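You operate a simulated robot arm through the tools that you are given. There is no shell and no other tool. Be economical: measure what you need, move in short steps, check, and stop when the job is done.

You run a simulated two-armed robot. Do the job below in one go: nothing can be reset, and whatever is moved stays where it is left.

## Task
Fetch the front spacer and set it on the top of the hub bench. Put two of the grease tubes from the bottom right shelf under the hub bench on the tread plate on the bottom shelf of the white trolley. Put the small carton labelled "fuses" from the rear of the trailer bed on the far edge of the trailer bed and the small carton that says "ties" on the bottom shelf of the grey parts trolley. Take the rubber bellows on the tail end of the trailer bed and put it away on the top of the grey trolley. Do these in any order. Set down upright: small carton, rubber bellows.

Only the result counts: the job must be done as asked and must still hold three seconds after the hand-in. Knocking over, shifting, dropping, spilling or breaking anything else fails it.

## Robot
Two 7-joint arms with two-finger parallel grippers on one trunk, on a base that drives. Base frame: it is fixed to the floor where the robot stands at the start and does not move with it; the origin is under the middle of the robot, x ahead of it, y to its left, z up; the surface under the hand at the start is at about z = 84. Units: cm, degrees, N and s.
The left shoulder is at the start at [10.8, 18.2, 91.4], the right one opposite. With the tool pointing down near the work surface each hand reaches from about 10 to 76 cm from the robot's upright axis, wherever it stands, measured 20 degrees to its own side. Places, roughly: bottom shelf of the grey parts trolley [-350, -600, 20]; far edge of the trailer bed [-660, -200, 70]; front spacer (5x5x3 cm) [50, 20, 20]; grease tube [50, -25, 25]; rubber bellows (8x8x10 cm) [-720, -290, 70]; small carton [-625, -350, 75]; top of the grey trolley [-160, -380, 60]; top of the hub bench [70, 0, 80]; tread plate (16x18x1 cm) [-70, 200, 40]. Payload 3.91 kg a hand.
Tool frame (each hand has its own): the origin (TCP) lies between the finger pads and is the grasp point; the fingertips stand 3 cm ahead of it; z points along the fingers, y is the line along which they close. Largest opening 11 cm; finger width 2, thickness 1; the body of the gripper, 4.8 by 11.2 cm, starts 5.5 cm behind the TCP.
Orientation is that of the tool frame in the base frame, as a unit quaternion [x, y, z, w]. With the fingers straight down and closing along the base's y, the tool's x points along the base's -x, its y along +y and its z along -z.

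## Interface
- The arms move only by the tool drive_tool. It takes "left_plan", "right_plan" or both (then of equal length, played together; a hand with none holds still); each is a list of rows, each an object of numbers (a shift or turn left out is 0, a gripper value left out holds the last): "tx", "ty", "tz": the shift along the tool's x, y, z in cm; "ax", "ay", "az": the turn, a rotation vector about the tool's x, y, z in degrees. In form: [{"tx": .., "ty": .., "tz": .., "ax": .., "ay": .., "az": ..}, ...]. A call has 1 to 10 rows; each row shifts and turns the commanded pose from where the row before left it, along the tool's axes as they then stand. "left_hand" and "right_hand" are, for a hand that has rows, the opening, from 0 (shut) to 1 (fully open), set as the call begins (left out, the last holds). A row lasts 0.2 s, in which the tool goes at most 5 cm and 8.6 degrees; a call with a longer step from one row to the next is refused whole, and so is a gripper value outside its range. A pose out of reach is approached as far as the arm can. The call stops where the force on the tool passes 40 N (or 10 N more than at its start, if that is more) or the arm is blocked; 0.2 s more then pass. The fingers move at their own pace (about 7.2 cm/s each) and stop on an object; they squeeze with about 27 N. The grip force told is the motor's: it shows also when the fingers shut on nothing. Time passes only in rows, and 0.2 s behind the last, so rows that do not move let the fingers close. It gives the time, the measured TCP pose, the force on the tool (base axes), the opening and the grip force at its end, in the units of the frame above (readings bear some noise), with the torque about the TCP (base axes, N m) and any sound that the robot's microphone picked up, and new pictures: "show" is both (left out), scene, wrist or none (wrist: the cameras of the hands that moved).
- Cameras (640 x 400 px; columns grow to the right, rows downward): "scene" is now at [26.77, -1.39, 109.08]; the picture's right is [-0.28, -0.96, 0.00], its down [-0.49, 0.15, -0.86] and it looks along [0.82, -0.24, -0.52] (base axes); focal length 214 px, centre (320, 200). "left" rides on the left gripper at [7.2, -1.7, -10.3] in its tool frame; the picture's right is [0.23, 0.97, 0.00], its down [-0.76, 0.18, -0.62] and it looks along [-0.61, 0.14, 0.78] (tool axes); focal length 222 px, centre (320, 200). "right" rides on the right gripper at [7.2, 1.7, -10.3] in its tool frame; the picture's right is [-0.23, 0.97, 0.00], its down [-0.76, -0.18, -0.62] and it looks along [-0.61, -0.14, 0.78] (tool axes); focal length 222 px, centre (320, 200). There is no depth. A picture from a camera that has moved, and an enlarged one, comes with that camera's place and axes in the base frame and with its lens. The place of the scene camera against the robot may be out by one fixed shift of up to 1.8 cm in any direction.
- lift_body(by): slides the trunk up (or, below 0, down) by that many cm; the arms and the scene camera ride with it, the base frame stays. It gives what a move gives, with no picture.
- drive_base(legs): drives the robot by 1 to 6 legs, each [ahead, left, turn to the left] in cm, cm and degrees, along the robot's own axes; the way and the turn of a leg run together, so that a leg with both is an arc; at most 150 cm and 180 degrees a leg. The arms and the cameras ride along, it lands a little off, and it stops where it bumps. It gives what a move gives, and a new picture of the scene camera.
- aim_head(pan, tilt): turns the head with the scene camera to pan (to the left, within 80 degrees either way) and tilt (down, from -29 to 69), counted from straight ahead of the robot. It gives what a move gives, and a new picture of the scene camera.
- enlarge(camera, box): a new picture of the part [left, top, right, bottom] of that camera's present view, enlarged. The clock stands still meanwhile.
- hand_in(): hands the job in; it is judged then, once.

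Work in short steps. Places have to be worked out from the pictures, the camera data and where the tool is seen: move nearer, look again, correct. Check each grasp and each placing, and mend what went wrong. You have 186 turns and 260 pictures in all, those below and enlarged ones among them. Open the grippers and draw the arms clear of the work before you hand the job in, unless the task says otherwise; then end with one line.

The tools are called after "Request:" as a command line: name --argument value ..., lists and objects as JSON in quotes. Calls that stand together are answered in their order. drive_tool: Moves the arms, as the interface text tells. Its arguments: {"type":"object","properties":{"left_plan":{"type":"array","items":{"type":"object","properties":{"tx":{"type":"number"},"ty":{"type":"number"},"tz":{"type":"number"},"ax":{"type":"number"},"ay":{"type":"number"},"az":{"type":"number"}}}},"left_hand":{"type":"number"},"right_plan":{"type":"array","items":{"type":"object","properties":{"tx":{"type":"number"},"ty":{"type":"number"},"tz":{"type":"number"},"ax":{"type":"number"},"ay":{"type":"number"},"az":{"type":"number"}}}},"right_hand":{"type":"number"},"show":{"type":"string","enum":["both","scene","wrist","none"]}},"required":[]} The other tools are called the same way: lift_body (by) slides the trunk up or down; drive_base (legs) drives the base; aim_head (pan, tilt) turns the head that bears the scene camera; enlarge (camera, box) takes an enlarged picture of a part of a camera's view; hand_in () hands the job in.

At the start:

```text
t: 0.0
left_ee_pos: [43.26, -0.45, 104.67]
left_ee_rot: [0.0, 1.0, 0.001, -0.001]
left_wrist_force: [-0.3, -0.4, 0.2]
left_torque: [-0.01, 0.0, -0.01]
left_grip_width: 11.01
left_grasp_force: 0.0
right_ee_pos: [43.11, -41.33, 102.49]
right_ee_rot: [0.0, 1.0, 0.0, 0.0]
right_wrist_force: [1.3, 0.7, -0.3]
right_torque: [0.02, 0.0, 0.03]
right_grip_width: 11.03
right_grasp_force: 0.0
trunk travel left (down, up): [-17.5, 33.9]
robot x, y, heading: [0.41, 0.29, -0.1]
head pan, tilt: [-29.4, 37.2]
```

scene: 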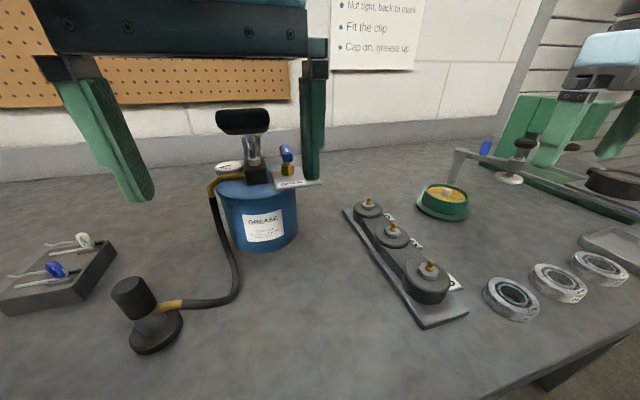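
right: 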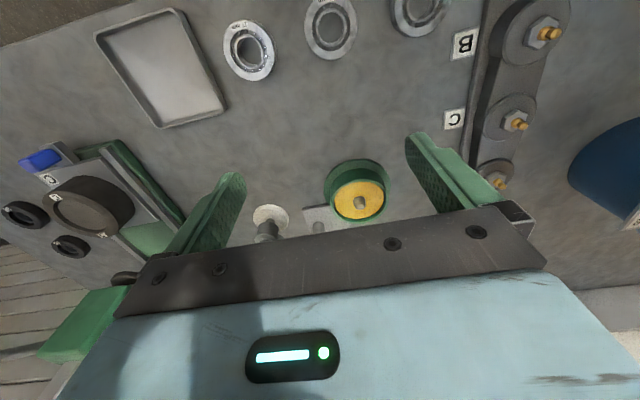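
left: 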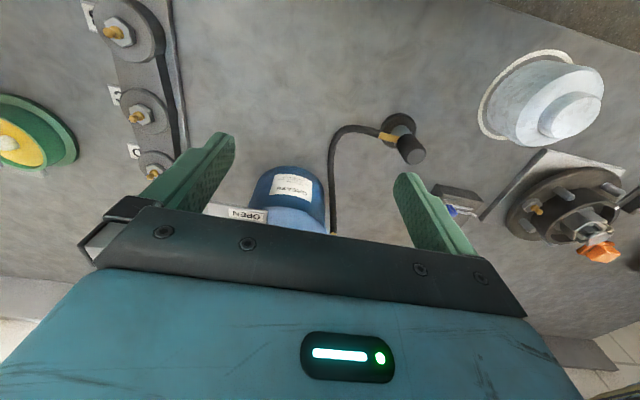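

The hands are over the bench with parts below them. I'll raise the trunk a little, then back off so I can look under the bench.

Request:
lift_body --by 12

Request:
drive_base --legs '[[-60, 0, 0]]'

Request:
aim_head --pan 0 --tilt 35

```text
t: 1.5
left_ee_pos: [43.32, -0.42, 116.7]
left_ee_rot: [0.0, 1.0, 0.0, -0.001]
left_wrist_force: [-0.1, -0.6, 0.0]
left_torque: [0.0, 0.08, -0.03]
left_grip_width: 11.01
left_grasp_force: 0.1
right_ee_pos: [43.14, -41.42, 114.36]
right_ee_rot: [0.0, 1.0, -0.001, 0.0]
right_wrist_force: [0.0, 0.3, 0.6]
right_torque: [-0.01, 0.01, 0.01]
right_grip_width: 11.01
right_grasp_force: 0.0
trunk travel left (down, up): [-29.5, 21.9]
robot x, y, heading: [0.06, -0.26, 0.0]
head pan, tilt: [-29.4, 37.2]
```

```text
t: 4.9
left_ee_pos: [-17.2, -0.58, 116.65]
left_ee_rot: [0.007, 1.0, 0.001, -0.002]
left_wrist_force: [-0.7, -0.2, -0.5]
left_torque: [-0.02, -0.04, -0.02]
left_grip_width: 11.0
left_grasp_force: 0.0
right_ee_pos: [-17.85, -41.6, 114.51]
right_ee_rot: [0.007, 1.0, 0.0, 0.0]
right_wrist_force: [0.1, 0.1, 0.3]
right_torque: [-0.01, 0.0, -0.01]
right_grip_width: 11.01
right_grasp_force: 0.0
trunk travel left (down, up): [-29.5, 21.9]
robot x, y, heading: [-60.73, 0.47, -0.8]
head pan, tilt: [-29.4, 37.2]
camera scene: at [-38.78, -2.98, 121.19], right [-0.5, -0.87, 0.0], down [-0.51, 0.29, -0.81], along [0.7, -0.4, -0.59], focal length 214 px, centre (320, 200)
```

scene: 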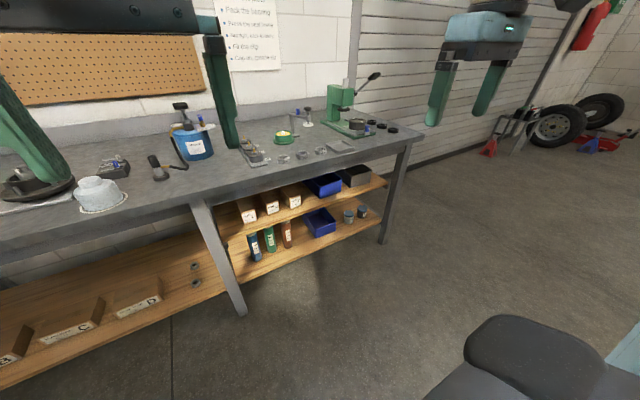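

```text
t: 5.9
left_ee_pos: [-17.31, -0.64, 116.6]
left_ee_rot: [0.007, 1.0, 0.001, -0.001]
left_wrist_force: [-0.7, -0.3, 0.7]
left_torque: [0.02, 0.04, 0.01]
left_grip_width: 10.99
left_grasp_force: 0.0
right_ee_pos: [-17.85, -41.63, 114.29]
right_ee_rot: [0.006, 1.0, 0.0, 0.0]
right_wrist_force: [0.8, 0.8, -0.1]
right_torque: [-0.04, 0.01, -0.01]
right_grip_width: 11.0
right_grasp_force: 0.1
trunk travel left (down, up): [-29.5, 21.9]
robot x, y, heading: [-60.02, 0.14, -0.8]
head pan, tilt: [0.0, 35.0]
camera scene: at [-37.55, 1.24, 121.33], right [-0.01, -1.0, 0.0], down [-0.57, 0.01, -0.82], along [0.82, -0.01, -0.57], focal length 214 px, centre (320, 200)
```

scene: 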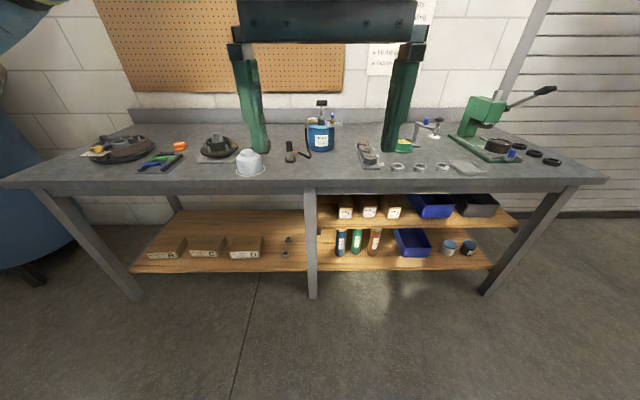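

The lower shelves are visible now. I'll enlarge the spacers and the tubes.

Request:
enlarge --camera "scene" --box '[220, 190, 420, 300]'

```text
3.20 times, centred on (320, 245) of scene
camera zoom: at [-37.55, 1.24, 121.33], right [-0.01, -1.0, 0.0], down [-0.57, 0.01, -0.82], along [0.82, -0.01, -0.57], focal length 686 px, centre (320, 56)
```

zoom: 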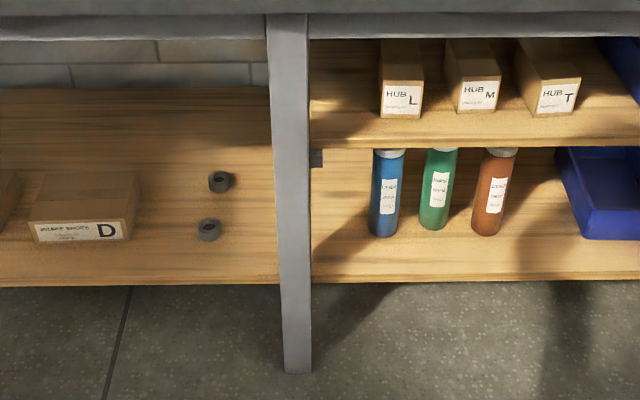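

Estimates: front spacer near (50.6, 21.5, 20), rear spacer near (63, 20.6). The tubes are near x≈52 at y≈-12, -22 and -32, standing about 22 cm tall. I'll lower the trunk fully, then pitch the left hand to about 45° and bring it low while still clear of the bench.

Request:
lift_body --by -29.4

Request:
drive_tool --left_plan '[{"tz": 4.5, "ty": 2}, {"tz": 4.5, "ty": 2}, {"tz": 4.5, "ty": 2}, {"tz": 4.5, "ty": 2}, {"tz": 4.5, "ty": 2}, {"ay": -8, "tz": 4}, {"ay": -8, "tz": 4}, {"ay": -8, "tz": 4}, {"ay": -8, "tz": 4}, {"ay": -8, "tz": 2}]' --left_hand 0.8 --show "scene"

```text
t: 7.6
left_ee_pos: [-16.05, -0.53, 97.87]
left_ee_rot: [-0.006, 1.0, 0.0, -0.008]
left_wrist_force: [8.1, -0.9, -4.2]
left_torque: [0.15, 0.32, 0.17]
left_grip_width: 11.03
left_grasp_force: 0.0
right_ee_pos: [-17.45, -41.65, 95.83]
right_ee_rot: [0.006, 1.0, -0.001, -0.005]
right_wrist_force: [0.6, -0.3, -0.1]
right_torque: [-0.02, 0.02, 0.0]
right_grip_width: 11.01
right_grasp_force: 0.0
trunk travel left (down, up): [-11.5, 39.9]
robot x, y, heading: [-60.48, 0.19, -0.6]
head pan, tilt: [0.0, 35.0]
stopped: the force on the tool passed its limit at 53 N (the readings are from after the stop); the commanded pose is now the measured one
```

```text
t: 9.8
left_ee_pos: [-12.79, 9.85, 58.54]
left_ee_rot: [-0.005, 0.942, 0.003, 0.335]
left_wrist_force: [0.2, -1.1, -0.9]
left_torque: [-0.01, 0.01, -0.01]
left_grip_width: 8.8
left_grasp_force: 0.0
right_ee_pos: [-17.41, -41.57, 96.03]
right_ee_rot: [0.006, 1.0, 0.0, -0.004]
right_wrist_force: [0.1, -0.2, 0.8]
right_torque: [0.01, 0.0, 0.01]
right_grip_width: 11.0
right_grasp_force: 0.0
trunk travel left (down, up): [-11.5, 39.9]
robot x, y, heading: [-60.74, 0.24, -0.6]
head pan, tilt: [0.0, 35.0]
camera scene: at [-31.04, 1.18, 101.3], right [-0.01, -1.0, 0.0], down [-0.57, 0.01, -0.82], along [0.82, -0.01, -0.57], focal length 214 px, centre (320, 200)
```

scene: 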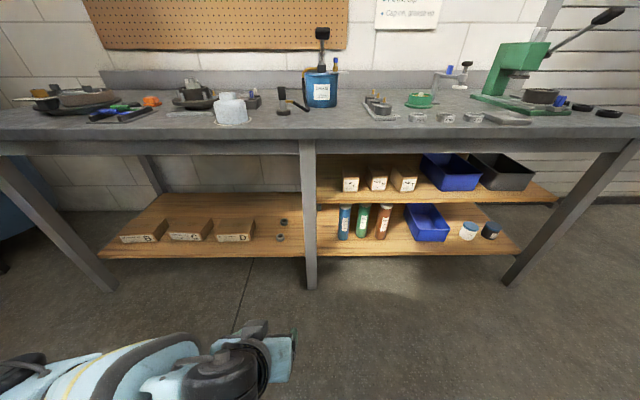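

The lowering stopped early on the left hand's force, which is odd, but that hand is now elsewhere and free. I'll lower the rest of the way.

Request:
lift_body --by -11

Request:
drive_tool --left_plan '[{"tz": 4, "tx": 3}, {"tz": 4, "tx": 3}, {"tz": 2, "tx": 2, "ty": 3}, {"ty": 3}]' --show "both"

```text
t: 11.2
left_ee_pos: [-12.62, 9.58, 47.45]
left_ee_rot: [-0.004, 0.942, 0.002, 0.334]
left_wrist_force: [0.4, 0.0, -0.4]
left_torque: [0.0, 0.03, 0.02]
left_grip_width: 8.8
left_grasp_force: 0.1
right_ee_pos: [-17.53, -41.56, 85.04]
right_ee_rot: [0.006, 1.0, 0.0, -0.004]
right_wrist_force: [-0.7, -0.4, -0.1]
right_torque: [-0.02, -0.02, 0.02]
right_grip_width: 11.01
right_grasp_force: 0.0
trunk travel left (down, up): [-0.5, 50.9]
robot x, y, heading: [-60.35, 0.59, -0.7]
head pan, tilt: [0.0, 35.0]
```

```text
t: 12.2
left_ee_pos: [-12.74, 15.35, 34.5]
left_ee_rot: [-0.004, 0.943, 0.002, 0.334]
left_wrist_force: [0.7, 0.5, -0.8]
left_torque: [0.02, 0.0, -0.01]
left_grip_width: 8.81
left_grasp_force: 0.0
right_ee_pos: [-17.46, -41.59, 84.97]
right_ee_rot: [0.005, 1.0, -0.001, -0.004]
right_wrist_force: [0.1, 0.2, -0.1]
right_torque: [0.04, -0.02, 0.01]
right_grip_width: 11.02
right_grasp_force: 0.1
trunk travel left (down, up): [-0.5, 50.9]
robot x, y, heading: [-61.16, 0.48, -0.9]
head pan, tilt: [0.0, 35.0]
camera scene: at [-27.68, 1.13, 90.57], right [-0.01, -1.0, 0.0], down [-0.57, 0.01, -0.82], along [0.82, -0.01, -0.57], focal length 214 px, centre (320, 200)
camera left: at [-24.7, 13.58, 37.99], right [-0.19, 0.97, -0.14], down [0.2, 0.18, 0.96], along [0.96, 0.15, -0.22], focal length 222 px, centre (320, 200)
```

scene: 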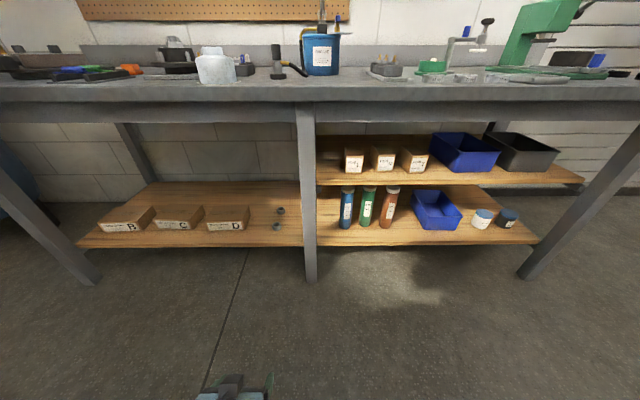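
left: 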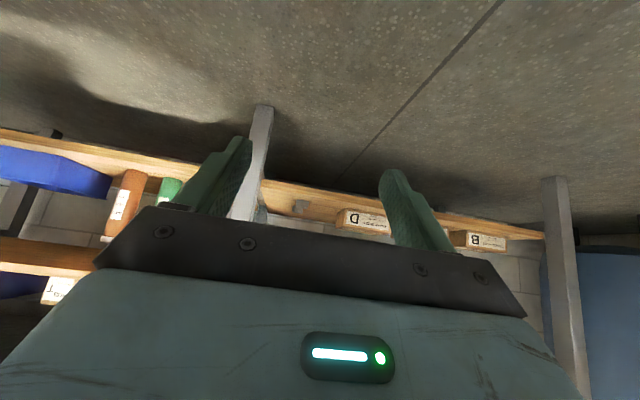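

The left hand is at (-12.7, 15.4, 34.5) pitched 39°. I'll pull the right hand up and back so it clears the bench, shift the left hand to y≈21, and refine the spacer position with an enlarged view.

Request:
drive_tool --left_plan '[{"ty": 3}, {"ty": 3}, {}, {}]' --right_plan '[{"tz": -4, "tx": 3}, {"tz": -4, "tx": 3}, {"tz": -4, "tx": 3}, {"tz": -4, "tx": 3}]' --show "none"

Request:
enlarge --camera "scene" --box '[240, 170, 400, 270]'

```text
t: 13.2
left_ee_pos: [-12.89, 21.43, 34.68]
left_ee_rot: [-0.004, 0.942, 0.001, 0.334]
left_wrist_force: [1.0, -0.1, 0.6]
left_torque: [0.01, 0.0, 0.0]
left_grip_width: 8.81
left_grasp_force: 0.2
right_ee_pos: [-28.18, -41.46, 97.31]
right_ee_rot: [0.006, 1.0, 0.0, -0.004]
right_wrist_force: [0.1, -0.4, 0.4]
right_torque: [-0.03, 0.02, 0.02]
right_grip_width: 11.01
right_grasp_force: 0.0
right hand out of reach, approached as far as the arm can: row 4
trunk travel left (down, up): [-0.5, 50.9]
robot x, y, heading: [-60.44, 0.15, -0.7]
head pan, tilt: [0.0, 35.0]
```

```text
4.00 times, centred on (320, 220) of scene
camera zoom: at [-27.69, 1.1, 90.57], right [-0.01, -1.0, 0.0], down [-0.57, 0.01, -0.82], along [0.82, -0.01, -0.57], focal length 858 px, centre (320, 120)
```

zoom: 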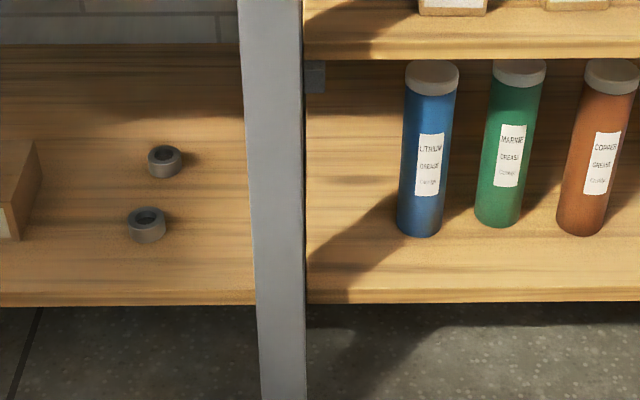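

The front spacer is at about (51.4, 21.4, 20). I'll drive 40 cm ahead with the left hand low and look again.

Request:
drive_base --legs '[[40, 0, 0.8]]'

Request:
enlarge --camera "left" --box '[160, 60, 480, 260]'

```text
t: 15.7
left_ee_pos: [25.98, 21.77, 34.74]
left_ee_rot: [-0.009, 0.943, 0.003, 0.333]
left_wrist_force: [-0.4, 0.3, 0.4]
left_torque: [0.0, 0.0, -0.02]
left_grip_width: 8.79
left_grasp_force: 0.1
right_ee_pos: [11.8, -41.37, 97.33]
right_ee_rot: [0.001, 1.0, -0.001, -0.004]
right_wrist_force: [-0.3, -0.2, -0.2]
right_torque: [-0.04, 0.0, 0.01]
right_grip_width: 10.99
right_grasp_force: 0.0
trunk travel left (down, up): [-0.5, 50.9]
robot x, y, heading: [-21.22, 0.07, -0.5]
head pan, tilt: [0.0, 35.0]
camera scene: at [11.55, 1.25, 90.57], right [0.0, -1.0, 0.0], down [-0.57, 0.0, -0.82], along [0.82, 0.0, -0.57], focal length 214 px, centre (320, 200)
```

scene: 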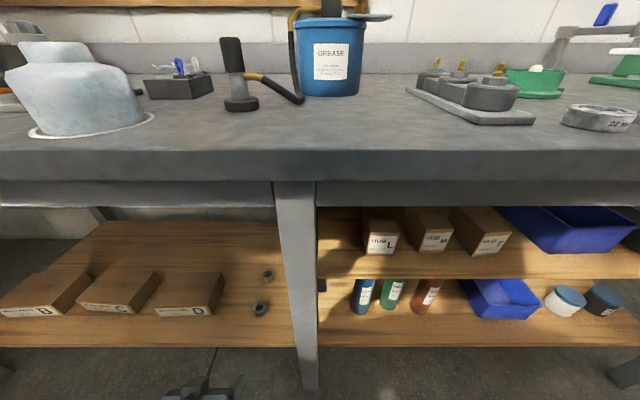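

```text
2.00 times, centred on (320, 160) of left
camera zoom: at [14.04, 19.86, 38.1], right [-0.2, 0.97, -0.14], down [0.2, 0.18, 0.96], along [0.96, 0.16, -0.23], focal length 444 px, centre (320, 280)
```

zoom: 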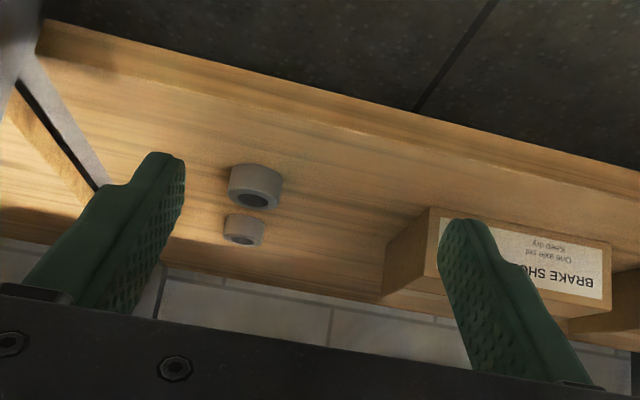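

The wrist camera puts the front spacer nearer y≈19, with the scene camera offset a bit. I'll move the left hand in over the shelf and look from closer.

Request:
drive_tool --left_plan '[{"tz": 3.6, "tx": -2.4, "ty": -0.4}, {"tz": 3.6, "tx": -2.4, "ty": -0.4}, {"tz": 3.6, "tx": -2.4, "ty": -0.4}, {"tz": 3.6, "tx": -2.4, "ty": -0.4}, {"tz": 3.0, "tx": -2.4, "ty": -0.4}]' --left_hand 0.8 --show "both"

```text
t: 16.9
left_ee_pos: [46.72, 20.51, 28.93]
left_ee_rot: [-0.01, 0.943, 0.004, 0.334]
left_wrist_force: [0.3, 0.5, 0.1]
left_torque: [-0.05, 0.0, 0.03]
left_grip_width: 8.8
left_grasp_force: 0.1
right_ee_pos: [11.72, -41.31, 97.26]
right_ee_rot: [0.001, 1.0, 0.0, -0.003]
right_wrist_force: [-0.8, 0.5, -0.3]
right_torque: [-0.01, 0.0, -0.01]
right_grip_width: 11.01
right_grasp_force: 0.0
trunk travel left (down, up): [-0.5, 50.9]
robot x, y, heading: [-21.02, 0.13, 0.0]
head pan, tilt: [0.0, 35.0]
camera scene: at [11.55, 1.25, 90.57], right [0.0, -1.0, 0.0], down [-0.57, 0.0, -0.82], along [0.82, 0.0, -0.57], focal length 214 px, centre (320, 200)
camera left: at [34.63, 18.5, 32.36], right [-0.2, 0.97, -0.14], down [0.2, 0.18, 0.96], along [0.96, 0.16, -0.23], focal length 222 px, centre (320, 200)
```

scene: 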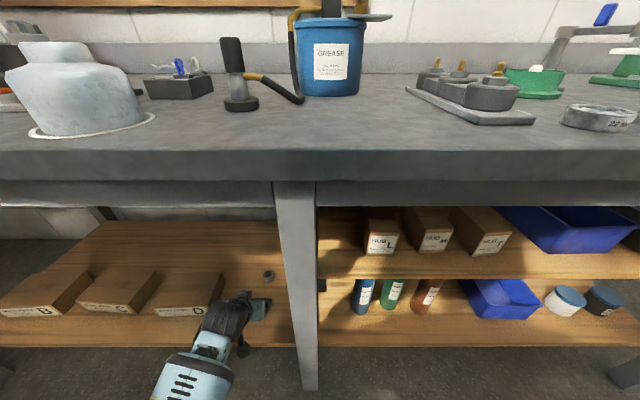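
left: 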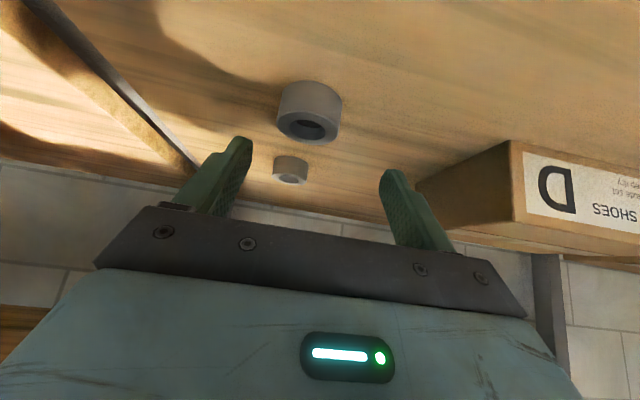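

The spacer is at about (52.4, 19.3, 20). I'll descend to TCP (50.7, 19.4, 22.1) so the fingertips straddle it.

Request:
drive_tool --left_plan '[{"tz": 1.95, "tx": 0.29, "ty": -0.28}, {"tz": 1.95, "tx": 0.29, "ty": -0.28}, {"tz": 1.95, "tx": 0.29, "ty": -0.28}, {"tz": 1.95, "tx": 0.29, "ty": -0.28}]' --show "wrist"

```text
t: 17.9
left_ee_pos: [51.43, 19.21, 25.37]
left_ee_rot: [-0.009, 0.932, 0.003, 0.364]
left_wrist_force: [-44.0, -3.5, 66.1]
left_torque: [2.32, 0.46, 1.62]
left_grip_width: 8.62
left_grasp_force: 0.0
right_ee_pos: [11.04, -41.28, 97.47]
right_ee_rot: [-0.003, 1.0, 0.001, -0.002]
right_wrist_force: [-0.4, 0.5, 0.7]
right_torque: [-0.01, -0.05, 0.0]
right_grip_width: 10.98
right_grasp_force: 0.1
trunk travel left (down, up): [-0.5, 50.9]
robot x, y, heading: [-21.66, 0.12, 0.2]
head pan, tilt: [0.0, 35.0]
stopped in row 4 (left hand): the force on the tool passed its limit at 396 N (the readings are from after the stop); the commanded pose is now the measured one
camera left: at [39.28, 17.2, 28.03], right [-0.19, 0.97, -0.16], down [0.13, 0.18, 0.97], along [0.97, 0.16, -0.16], focal length 222 px, centre (320, 200)
```

left: 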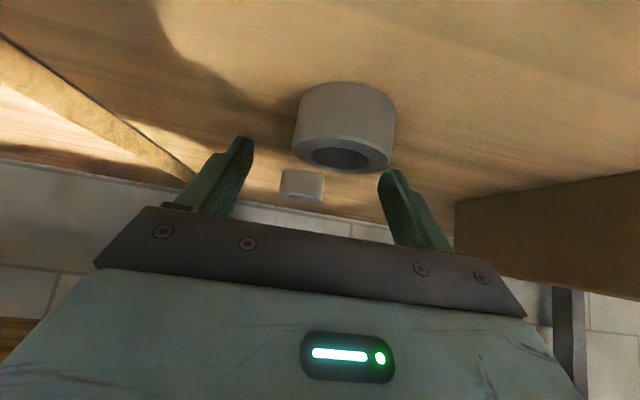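

Contact: the shelf seems higher (top near z≈20.7) than I assumed, and the spacer is nearer (x≈50.3, z≈22). I'll back up slightly and re-measure.

Request:
drive_tool --left_plan '[{"tz": -1.5, "tx": -1.0}, {"tz": -1.5, "tx": -1.0}, {}]' --show "both"

Request:
enlarge --camera "scene" --box '[180, 240, 340, 340]'

```text
t: 18.7
left_ee_pos: [50.43, 19.48, 27.39]
left_ee_rot: [-0.011, 0.937, 0.003, 0.349]
left_wrist_force: [-0.2, -0.9, -0.5]
left_torque: [0.01, 0.0, 0.0]
left_grip_width: 8.79
left_grasp_force: 0.1
right_ee_pos: [11.57, -41.09, 97.23]
right_ee_rot: [-0.002, 1.0, 0.0, -0.004]
right_wrist_force: [-0.3, 0.3, 0.9]
right_torque: [0.01, 0.01, 0.01]
right_grip_width: 11.0
right_grasp_force: 0.0
trunk travel left (down, up): [-0.5, 50.9]
robot x, y, heading: [-21.64, -0.06, 0.2]
head pan, tilt: [0.0, 35.0]
camera scene: at [11.28, 1.43, 90.57], right [0.0, -1.0, 0.0], down [-0.57, 0.0, -0.82], along [0.82, 0.0, -0.57], focal length 214 px, centre (320, 200)
camera left: at [38.38, 17.41, 30.45], right [-0.2, 0.97, -0.15], down [0.16, 0.18, 0.97], along [0.97, 0.16, -0.19], focal length 222 px, centre (320, 200)
```

scene: 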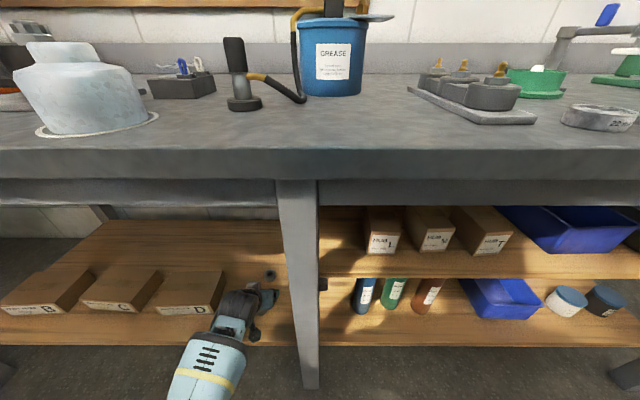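
left: 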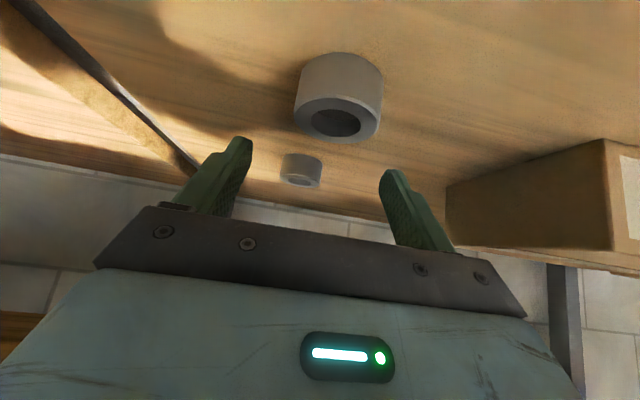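

```text
4.00 times, centred on (260, 290) of scene
camera zoom: at [11.28, 1.43, 90.57], right [0.0, -1.0, 0.0], down [-0.57, 0.0, -0.82], along [0.82, 0.0, -0.57], focal length 858 px, centre (560, -160)
```

zoom: 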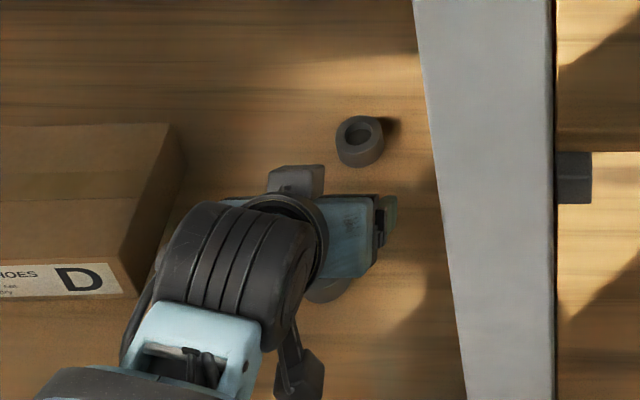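

Using its known 5 cm size, the spacer works out at (49.5, 19.6, 21.9), below and behind the fingers. I'll go to TCP (48, 19.5, 24.1).

Request:
drive_tool --left_plan '[{"tz": 0.3, "tx": 1.3}, {"tz": 0.3, "tx": 1.3}, {"tz": 0.3, "tx": 1.3}, {}]' --show "wrist"

```text
t: 19.7
left_ee_pos: [49.03, 19.48, 25.45]
left_ee_rot: [-0.011, 0.931, 0.004, 0.365]
left_wrist_force: [20.3, 4.6, 31.5]
left_torque: [1.23, -0.97, -0.77]
left_grip_width: 8.8
left_grasp_force: 0.1
right_ee_pos: [11.47, -41.21, 97.49]
right_ee_rot: [-0.002, 1.0, 0.0, -0.002]
right_wrist_force: [0.6, 0.3, -0.7]
right_torque: [-0.04, -0.01, 0.03]
right_grip_width: 10.99
right_grasp_force: 0.1
trunk travel left (down, up): [-0.5, 50.9]
robot x, y, heading: [-21.33, 0.47, 0.2]
head pan, tilt: [0.0, 35.0]
camera left: at [36.83, 17.43, 28.01], right [-0.19, 0.97, -0.16], down [0.13, 0.18, 0.97], along [0.97, 0.16, -0.16], focal length 222 px, centre (320, 200)
```

left: 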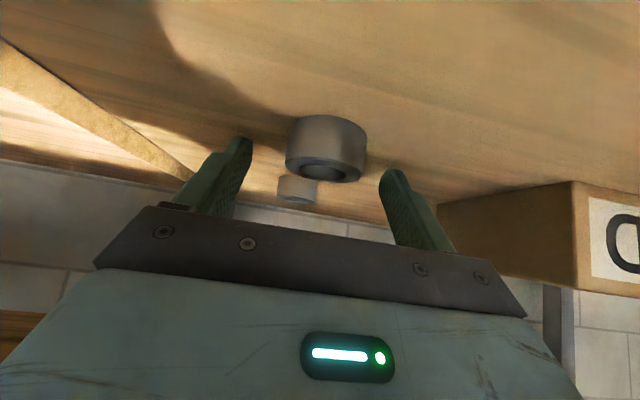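

The spacer is almost between the fingers, and the fingertips are pressing on the shelf, so its top is near z≈22. I'll relieve the command upward by 1.3 cm, which lets the hand settle back to x≈48, and check.

Request:
drive_tool --left_plan '[{"tz": -1.0, "tx": -0.85}, {}, {}]' --show "wrist"

```text
t: 20.5
left_ee_pos: [48.08, 19.23, 25.47]
left_ee_rot: [-0.012, 0.937, 0.002, 0.349]
left_wrist_force: [-1.0, -2.4, 6.3]
left_torque: [0.18, -0.03, 0.03]
left_grip_width: 8.67
left_grasp_force: 0.2
right_ee_pos: [11.5, -41.23, 97.37]
right_ee_rot: [-0.002, 1.0, 0.0, -0.003]
right_wrist_force: [-0.2, 0.7, -0.7]
right_torque: [-0.01, 0.01, 0.01]
right_grip_width: 10.98
right_grasp_force: 0.1
trunk travel left (down, up): [-0.5, 50.9]
robot x, y, heading: [-21.55, 0.23, 0.2]
head pan, tilt: [0.0, 35.0]
camera left: at [36.0, 17.38, 28.5], right [-0.2, 0.97, -0.15], down [0.16, 0.19, 0.97], along [0.97, 0.16, -0.2], focal length 222 px, centre (320, 200)
```

left: 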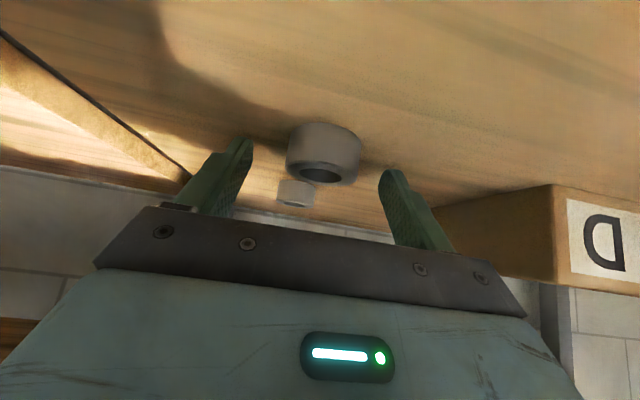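

The spacer's centre is right at the fingertips. I'll close and check.

Request:
drive_tool --left_plan '[{}, {}, {}, {}, {}]' --left_hand 0.0 --show "wrist"

```text
t: 21.7
left_ee_pos: [48.18, 19.41, 25.46]
left_ee_rot: [-0.012, 0.936, 0.003, 0.351]
left_wrist_force: [1.5, 0.2, -0.6]
left_torque: [0.03, 0.01, -0.02]
left_grip_width: 4.1
left_grasp_force: 27.1
right_ee_pos: [11.56, -41.14, 97.31]
right_ee_rot: [-0.002, 1.0, 0.0, -0.003]
right_wrist_force: [-0.5, 0.1, -0.6]
right_torque: [0.02, 0.01, 0.03]
right_grip_width: 10.98
right_grasp_force: 0.0
trunk travel left (down, up): [-0.5, 50.9]
robot x, y, heading: [-21.68, 0.21, 0.4]
head pan, tilt: [0.0, 35.0]
camera left: at [36.15, 17.43, 28.57], right [-0.19, 0.97, -0.15], down [0.16, 0.18, 0.97], along [0.97, 0.16, -0.19], focal length 222 px, centre (320, 200)
```

left: 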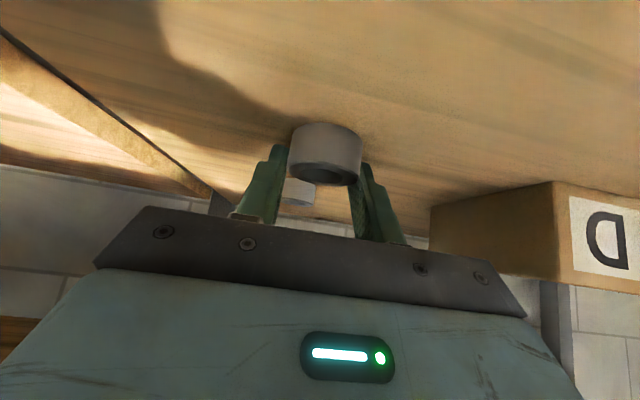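

Gripped at a width of 4.1 cm. I'll lift straight up by 3 cm and check it holds.

Request:
drive_tool --left_plan '[{"tz": -0.75, "tx": -0.65}, {"tz": -0.75, "tx": -0.65}, {"tz": -0.75, "tx": -0.65}, {}]' --show "wrist"

```text
t: 22.7
left_ee_pos: [48.23, 19.11, 28.57]
left_ee_rot: [-0.011, 0.936, 0.003, 0.351]
left_wrist_force: [0.5, -0.3, -0.2]
left_torque: [-0.02, 0.02, -0.03]
left_grip_width: 0.0
left_grasp_force: 27.4
right_ee_pos: [11.66, -41.07, 97.41]
right_ee_rot: [-0.002, 1.0, 0.0, -0.004]
right_wrist_force: [0.3, 0.8, 0.5]
right_torque: [0.02, -0.01, 0.03]
right_grip_width: 10.97
right_grasp_force: 0.0
trunk travel left (down, up): [-0.5, 50.9]
robot x, y, heading: [-21.63, -0.09, 0.2]
head pan, tilt: [0.0, 35.0]
camera left: at [36.11, 17.28, 31.57], right [-0.19, 0.97, -0.15], down [0.16, 0.18, 0.97], along [0.97, 0.16, -0.19], focal length 222 px, centre (320, 200)
```

left: 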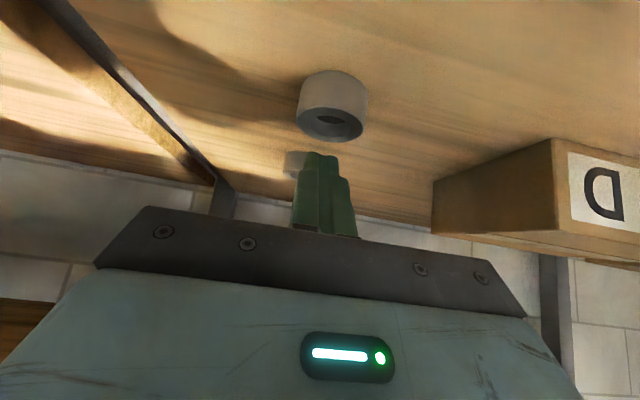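

The spacer slipped out. The 4.1 cm grip width suggests it is about 4.2 cm across, so it sits nearer: about (47.7, 19.2, 23.6), with the shelf at z≈22.1, which matches the contact. I'll open and re-approach at TCP (46.2, 19.2, 25.5).

Request:
drive_tool --left_plan '[{}, {}, {}, {"tz": 0.33, "tx": 1.15}, {"tz": 0.33, "tx": 1.15}, {"tz": 0.33, "tx": 1.15}, {}]' --left_hand 0.75 --show "both"

```text
t: 24.3
left_ee_pos: [46.16, 19.16, 25.51]
left_ee_rot: [-0.011, 0.936, 0.002, 0.351]
left_wrist_force: [-1.3, -0.4, 0.2]
left_torque: [0.02, 0.01, 0.02]
left_grip_width: 8.24
left_grasp_force: 0.0
right_ee_pos: [11.56, -41.15, 97.34]
right_ee_rot: [-0.002, 1.0, 0.0, -0.004]
right_wrist_force: [0.1, -0.7, 0.3]
right_torque: [0.01, -0.01, -0.02]
right_grip_width: 10.98
right_grasp_force: 0.0
trunk travel left (down, up): [-0.5, 50.9]
robot x, y, heading: [-21.41, -0.12, 0.1]
head pan, tilt: [0.0, 35.0]
camera scene: at [11.28, 1.43, 90.57], right [0.0, -1.0, 0.0], down [-0.57, 0.0, -0.82], along [0.82, 0.0, -0.57], focal length 214 px, centre (320, 200)
camera left: at [34.11, 17.29, 28.49], right [-0.19, 0.97, -0.15], down [0.16, 0.18, 0.97], along [0.97, 0.16, -0.19], focal length 222 px, centre (320, 200)
```

scene: 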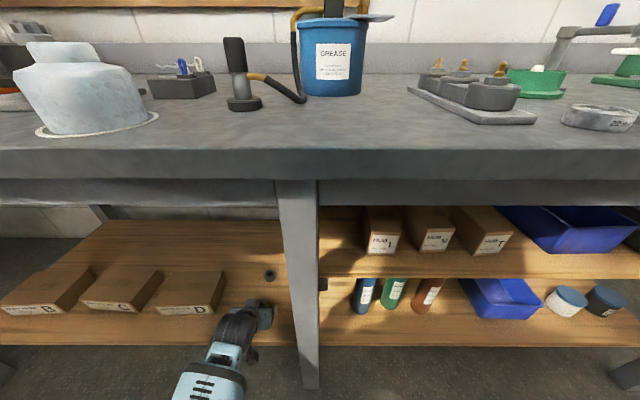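
left: 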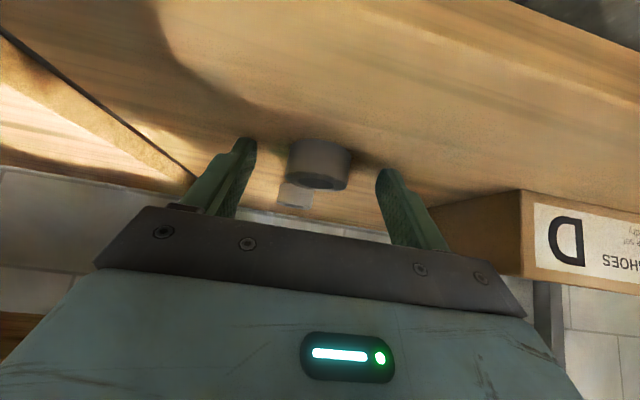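

Now the spacer is centred in the view and about 3.3 cm ahead of the TCP. I'll move 1 cm forward and slightly down, then close.

Request:
drive_tool --left_plan '[{"tz": 0.9, "tx": -0.55}, {}]' --show "wrist"

Request:
drive_tool --left_plan '[{}, {}, {}, {}, {}]' --left_hand 0.0 --show "wrist"

```text
t: 24.9
left_ee_pos: [47.21, 19.2, 25.39]
left_ee_rot: [-0.011, 0.935, 0.003, 0.353]
left_wrist_force: [-10.1, -0.6, 14.8]
left_torque: [0.56, 0.1, 0.46]
left_grip_width: 8.22
left_grasp_force: 0.0
right_ee_pos: [11.53, -41.19, 97.36]
right_ee_rot: [-0.002, 1.0, 0.0, -0.003]
right_wrist_force: [1.0, -0.7, -0.9]
right_torque: [-0.02, 0.04, -0.01]
right_grip_width: 11.01
right_grasp_force: 0.0
trunk travel left (down, up): [-0.5, 50.9]
robot x, y, heading: [-21.34, 0.05, -0.1]
head pan, tilt: [0.0, 35.0]
camera left: at [35.11, 17.3, 28.38], right [-0.19, 0.97, -0.15], down [0.16, 0.18, 0.97], along [0.97, 0.16, -0.19], focal length 222 px, centre (320, 200)
```

left: 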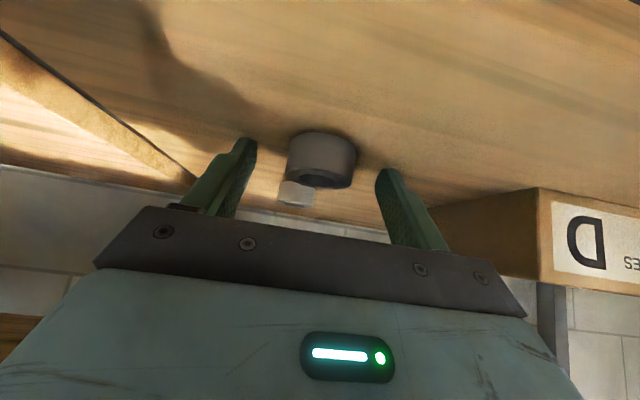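

```text
t: 26.1
left_ee_pos: [47.32, 19.16, 25.39]
left_ee_rot: [-0.012, 0.936, 0.003, 0.352]
left_wrist_force: [2.8, 3.7, 14.1]
left_torque: [0.45, -0.27, -0.04]
left_grip_width: 4.09
left_grasp_force: 26.9
right_ee_pos: [11.47, -41.2, 97.32]
right_ee_rot: [-0.002, 1.0, 0.0, -0.004]
right_wrist_force: [-0.6, 0.0, 0.0]
right_torque: [0.01, 0.03, 0.01]
right_grip_width: 10.98
right_grasp_force: 0.0
trunk travel left (down, up): [-0.5, 50.9]
robot x, y, heading: [-21.77, -0.06, 0.3]
head pan, tilt: [0.0, 35.0]
camera left: at [35.14, 17.3, 28.36], right [-0.19, 0.97, -0.15], down [0.16, 0.18, 0.97], along [0.97, 0.16, -0.19], focal length 222 px, centre (320, 200)
```

left: 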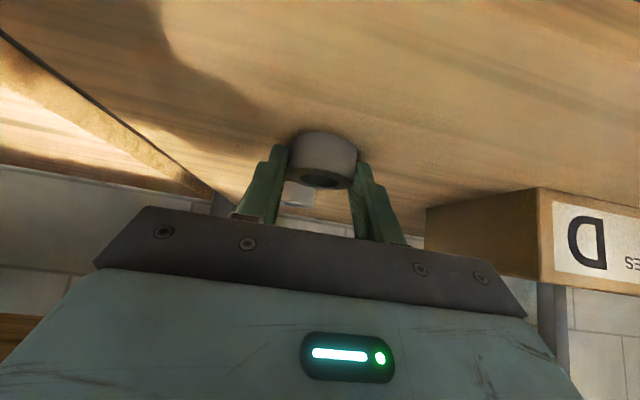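

Again a 4.09 cm grip, now better centred. I'll lift gently straight up and check.

Request:
drive_tool --left_plan '[{"tz": -0.38, "tx": -0.33}, {"tz": -0.75, "tx": -0.65}, {"tz": -0.75, "tx": -0.65}, {"tz": -0.75, "tx": -0.65}, {}]' --show "wrist"

```text
t: 27.3
left_ee_pos: [47.17, 19.22, 28.74]
left_ee_rot: [-0.012, 0.936, 0.003, 0.351]
left_wrist_force: [-0.9, 0.0, -1.1]
left_torque: [-0.04, 0.0, 0.03]
left_grip_width: 4.08
left_grasp_force: 26.6
right_ee_pos: [11.65, -41.15, 97.33]
right_ee_rot: [-0.002, 1.0, 0.0, -0.003]
right_wrist_force: [-0.7, 0.1, 0.0]
right_torque: [-0.02, 0.02, -0.05]
right_grip_width: 10.99
right_grasp_force: 0.1
trunk travel left (down, up): [-0.5, 50.9]
robot x, y, heading: [-21.73, 0.2, 0.3]
head pan, tilt: [0.0, 35.0]
camera left: at [35.07, 17.36, 31.76], right [-0.19, 0.97, -0.15], down [0.16, 0.18, 0.97], along [0.97, 0.16, -0.19], focal length 222 px, centre (320, 200)
```

left: 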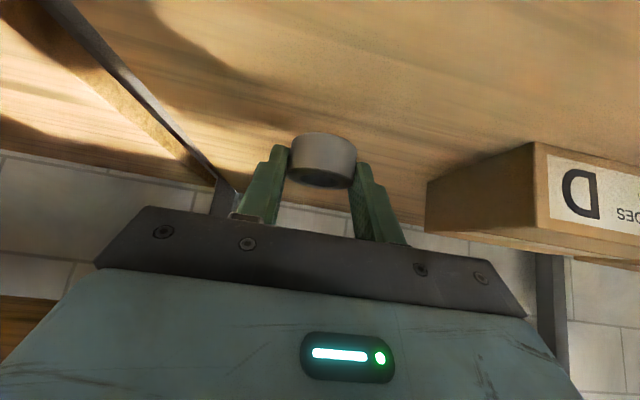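

The spacer is held. I'll retreat to the earlier pose and drive back clear of the bench.

Request:
drive_tool --left_plan '[{"tz": -3.5, "tx": 2.5}, {"tz": -3.5, "tx": 2.5}, {"tz": -3.5, "tx": 2.5}, {"tz": -3.5, "tx": 2.5}, {"tz": -3.5, "tx": 2.5}]' --show "none"

Request:
drive_base --legs '[[-35, 0, 0]]'

Request:
lift_body --by 25

```text
t: 28.5
left_ee_pos: [26.91, 19.09, 33.97]
left_ee_rot: [-0.008, 0.935, 0.011, 0.355]
left_wrist_force: [-0.3, -0.1, -0.5]
left_torque: [0.01, 0.05, -0.01]
left_grip_width: 4.1
left_grasp_force: 26.9
right_ee_pos: [11.54, -41.11, 97.34]
right_ee_rot: [-0.002, 1.0, -0.001, -0.004]
right_wrist_force: [0.1, 0.7, 0.0]
right_torque: [-0.01, 0.03, 0.04]
right_grip_width: 10.99
right_grasp_force: 0.0
trunk travel left (down, up): [-0.5, 50.9]
robot x, y, heading: [-21.68, -0.0, 0.2]
head pan, tilt: [0.0, 35.0]
```

```text
t: 30.8
left_ee_pos: [-8.71, 19.01, 33.63]
left_ee_rot: [-0.013, 0.935, 0.012, 0.353]
left_wrist_force: [-0.4, -0.2, -1.2]
left_torque: [0.0, 0.02, 0.01]
left_grip_width: 4.1
left_grasp_force: 26.7
right_ee_pos: [-23.2, -41.04, 97.43]
right_ee_rot: [-0.007, 1.0, 0.001, -0.003]
right_wrist_force: [0.4, 0.0, 0.5]
right_torque: [0.02, 0.01, -0.02]
right_grip_width: 11.02
right_grasp_force: 0.0
trunk travel left (down, up): [-0.5, 50.9]
robot x, y, heading: [-56.47, -0.05, 0.6]
head pan, tilt: [0.0, 35.0]
camera scene: at [-23.9, 1.46, 90.57], right [0.01, -1.0, 0.0], down [-0.57, -0.01, -0.82], along [0.82, 0.01, -0.57], focal length 214 px, centre (320, 200)
```

scene: 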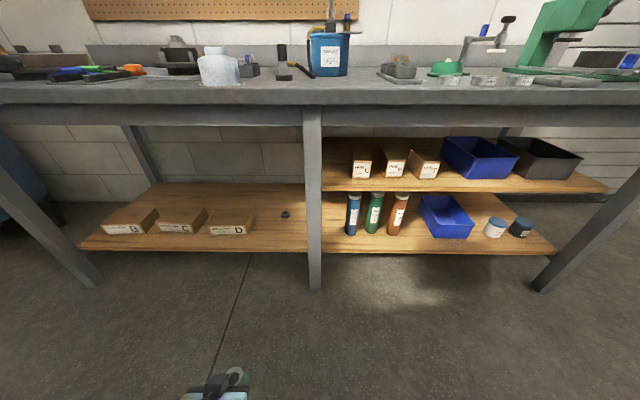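

```text
t: 33.4
left_ee_pos: [-8.8, 19.22, 58.6]
left_ee_rot: [-0.012, 0.936, 0.011, 0.352]
left_wrist_force: [-0.2, -0.5, -2.3]
left_torque: [0.0, 0.0, 0.0]
left_grip_width: 4.08
left_grasp_force: 26.7
right_ee_pos: [-23.12, -41.17, 122.35]
right_ee_rot: [-0.007, 1.0, 0.001, -0.004]
right_wrist_force: [0.1, 0.0, 0.2]
right_torque: [0.0, -0.01, 0.01]
right_grip_width: 11.02
right_grasp_force: 0.1
trunk travel left (down, up): [-25.5, 25.9]
robot x, y, heading: [-56.56, -0.18, 0.8]
head pan, tilt: [0.0, 35.0]
```

Raise the left hand above bench height, keeping the same pitch so the spacer stays level.

Request:
drive_tool --left_plan '[{"tz": -3.2, "tx": -2.75, "ty": -1.2}, {"tz": -3.2, "tx": -2.75, "ty": -1.2}, {"tz": -3.2, "tx": -2.75, "ty": -1.2}, {"tz": -3.2, "tx": -2.75, "ty": -1.2}, {"tz": -3.2, "tx": -2.75, "ty": -1.2}, {"tz": -3.2, "tx": -2.75, "ty": -1.2}, {"tz": -3.2, "tx": -2.75, "ty": -1.2}, {"tz": -3.2, "tx": -2.75, "ty": -1.2}, {"tz": -3.2, "tx": -2.75, "ty": -1.2}, {"tz": -3.2, "tx": -2.75, "ty": -1.2}]' --show "none"

Request:
drive_base --legs '[[40, 0, -0.8]]'

```text
t: 34.6
left_ee_pos: [-8.68, 16.75, 78.22]
left_ee_rot: [0.003, 0.934, 0.081, 0.348]
left_wrist_force: [-0.5, -0.1, -1.0]
left_torque: [-0.01, -0.01, 0.05]
left_grip_width: 4.11
left_grasp_force: 26.5
right_ee_pos: [-23.18, -41.14, 122.25]
right_ee_rot: [-0.008, 1.0, 0.001, -0.004]
right_wrist_force: [0.2, -0.1, 0.1]
right_torque: [0.0, -0.01, -0.01]
right_grip_width: 10.99
right_grasp_force: 0.0
trunk travel left (down, up): [-25.5, 25.9]
robot x, y, heading: [-56.96, 0.07, 0.8]
head pan, tilt: [0.0, 35.0]
stopped in row 6 (left hand): the arm was blocked; the commanded pose is now the measured one
```

```text
t: 37.2
left_ee_pos: [30.5, 16.29, 77.94]
left_ee_rot: [0.009, 0.936, 0.077, 0.343]
left_wrist_force: [0.1, -0.1, -2.0]
left_torque: [0.0, 0.03, -0.02]
left_grip_width: 4.11
left_grasp_force: 26.7
right_ee_pos: [15.35, -41.26, 122.33]
right_ee_rot: [0.0, 1.0, 0.001, -0.004]
right_wrist_force: [0.0, -0.7, 0.9]
right_torque: [-0.02, -0.02, -0.02]
right_grip_width: 11.0
right_grasp_force: 0.0
trunk travel left (down, up): [-25.5, 25.9]
robot x, y, heading: [-17.61, -0.03, -0.0]
head pan, tilt: [0.0, 35.0]
stopped in leg 1: the force on the tool passed its limit at 44 N (the readings are from after the stop); the commanded pose is now the measured one
camera scene: at [6.48, 1.24, 117.33], right [0.0, -1.0, 0.0], down [-0.57, 0.0, -0.82], along [0.82, 0.0, -0.57], focal length 214 px, centre (320, 200)
```

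scene: 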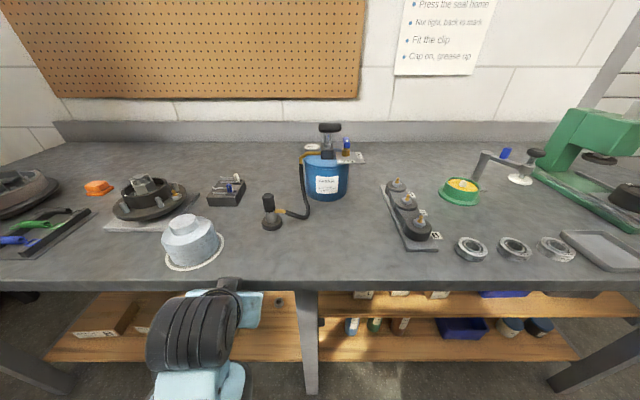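

The raise was blocked partway, and driving in bumped the hand against the bench edge. The spacer is still gripped. I'll back off, then look before moving the arm.

Request:
drive_base --legs '[[-28, 0, 0]]'

Request:
enlarge --camera "left" --box '[160, 60, 480, 260]'

```text
t: 39.2
left_ee_pos: [2.03, 16.4, 78.07]
left_ee_rot: [0.008, 0.936, 0.078, 0.343]
left_wrist_force: [0.1, 0.1, -1.4]
left_torque: [0.02, 0.0, 0.0]
left_grip_width: 4.11
left_grasp_force: 27.4
right_ee_pos: [-13.06, -41.31, 122.45]
right_ee_rot: [-0.001, 1.0, 0.0, -0.004]
right_wrist_force: [0.1, -0.9, 0.2]
right_torque: [-0.01, -0.06, -0.02]
right_grip_width: 11.02
right_grasp_force: 0.0
trunk travel left (down, up): [-25.5, 25.9]
robot x, y, heading: [-46.11, 0.03, 0.2]
head pan, tilt: [0.0, 35.0]
camera scene: at [-21.93, 1.27, 117.34], right [0.0, -1.0, 0.0], down [-0.57, 0.0, -0.82], along [0.82, 0.0, -0.57], focal length 214 px, centre (320, 200)
```

scene: 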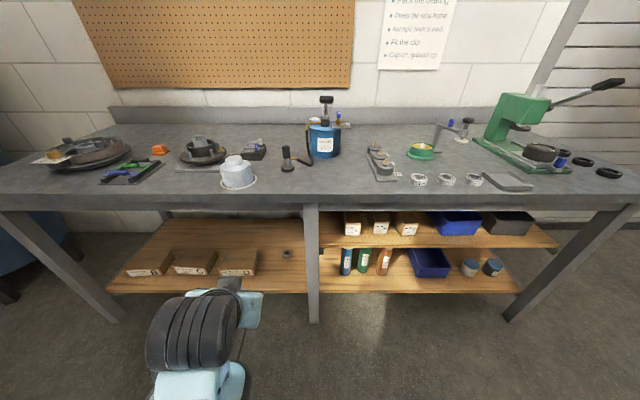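

```text
2.00 times, centred on (320, 160) of left
camera zoom: at [-10.06, 13.77, 80.89], right [-0.21, 0.98, 0.0], down [0.17, 0.04, 0.98], along [0.96, 0.21, -0.18], focal length 444 px, centre (320, 280)
```

zoom: 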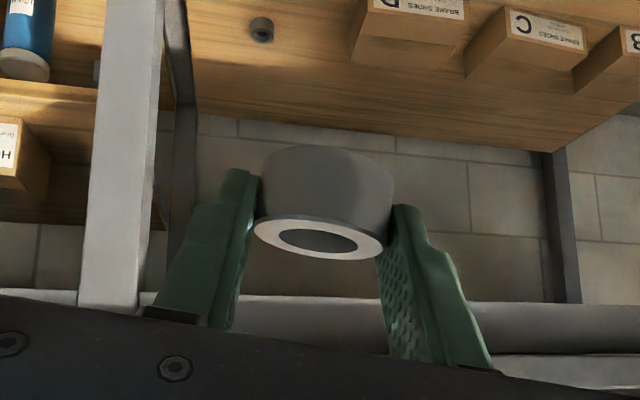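

The spacer is well held. I'll use the trunk for height instead (+25), then undo the 8.7° roll the arm picked up.

Request:
lift_body --by 25

Request:
drive_tool --left_plan '[{"ax": 3.3, "ay": 0.2, "az": -2.8}, {"ax": 3.3, "ay": 0.2, "az": -2.8}, {}]' --show "none"

```text
t: 41.8
left_ee_pos: [3.18, 21.17, 104.0]
left_ee_rot: [0.004, 0.923, 0.139, 0.358]
left_wrist_force: [-0.7, -0.4, -1.5]
left_torque: [0.02, -0.01, -0.03]
left_grip_width: 4.1
left_grasp_force: 27.1
right_ee_pos: [-12.87, -41.37, 147.33]
right_ee_rot: [0.0, 1.0, 0.0, -0.006]
right_wrist_force: [0.1, -0.7, -0.4]
right_torque: [0.0, 0.0, 0.01]
right_grip_width: 10.97
right_grasp_force: 0.0
trunk travel left (down, up): [-50.5, 0.9]
robot x, y, heading: [-45.65, -0.07, -0.3]
head pan, tilt: [0.0, 35.0]
```

```text
t: 42.2
left_ee_pos: [2.97, 21.91, 103.65]
left_ee_rot: [-0.006, 0.927, 0.119, 0.354]
left_wrist_force: [-0.2, 0.0, -2.3]
left_torque: [-0.01, 0.04, -0.01]
left_grip_width: 4.07
left_grasp_force: 26.9
right_ee_pos: [-12.8, -41.26, 147.32]
right_ee_rot: [0.0, 1.0, 0.001, -0.004]
right_wrist_force: [0.1, 0.0, -0.1]
right_torque: [0.01, -0.01, 0.0]
right_grip_width: 11.0
right_grasp_force: 0.1
trunk travel left (down, up): [-50.5, 0.9]
robot x, y, heading: [-45.97, 0.17, -0.1]
head pan, tilt: [0.0, 35.0]
stopped in row 2 (left hand): the arm was blocked; the commanded pose is now the measured one
```

The arm still reports being blocked, perhaps touching the robot's own body. I'll look at it with the head.

Request:
aim_head --pan 20 --tilt 60

```text
t: 43.1
left_ee_pos: [2.98, 21.84, 103.45]
left_ee_rot: [-0.005, 0.927, 0.118, 0.355]
left_wrist_force: [-0.4, 0.8, -2.0]
left_torque: [-0.02, 0.02, 0.01]
left_grip_width: 4.07
left_grasp_force: 27.6
right_ee_pos: [-12.78, -41.27, 147.22]
right_ee_rot: [-0.001, 1.0, 0.0, -0.005]
right_wrist_force: [-0.1, 1.0, -0.7]
right_torque: [0.01, 0.02, 0.01]
right_grip_width: 10.99
right_grasp_force: 0.1
trunk travel left (down, up): [-50.5, 0.9]
robot x, y, heading: [-45.74, 0.46, 0.0]
head pan, tilt: [20.0, 60.0]
camera scene: at [-37.96, 3.53, 141.41], right [0.34, -0.94, 0.0], down [-0.81, -0.3, -0.5], along [0.47, 0.17, -0.87], focal length 214 px, centre (320, 200)
```

scene: 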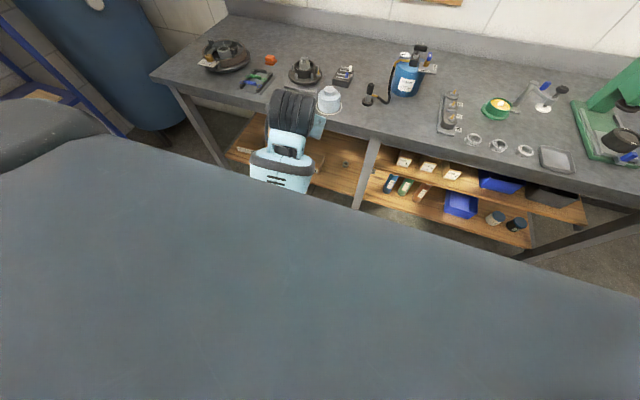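

The elbow is probably folded against the torso. I'll move the hand forward and outward to free it; the bench is still well ahead and below.

Request:
drive_tool --left_plan '[{"tz": 2.0, "tx": -2.3, "ty": 0.5}, {"tz": 2.0, "tx": -2.3, "ty": 0.5}, {"tz": 2.0, "tx": -2.3, "ty": 0.5}, {"tz": 2.0, "tx": -2.3, "ty": 0.5}]' --show "none"

```text
t: 44.1
left_ee_pos: [15.1, 24.9, 104.35]
left_ee_rot: [-0.006, 0.928, 0.117, 0.354]
left_wrist_force: [0.5, 0.2, -1.6]
left_torque: [0.0, 0.0, -0.01]
left_grip_width: 4.08
left_grasp_force: 27.1
right_ee_pos: [-12.74, -41.32, 147.34]
right_ee_rot: [-0.001, 1.0, 0.0, -0.004]
right_wrist_force: [0.4, -0.1, -0.6]
right_torque: [0.0, 0.05, -0.02]
right_grip_width: 11.01
right_grasp_force: 0.0
trunk travel left (down, up): [-50.5, 0.9]
robot x, y, heading: [-45.88, 0.14, -0.0]
head pan, tilt: [20.0, 60.0]
```

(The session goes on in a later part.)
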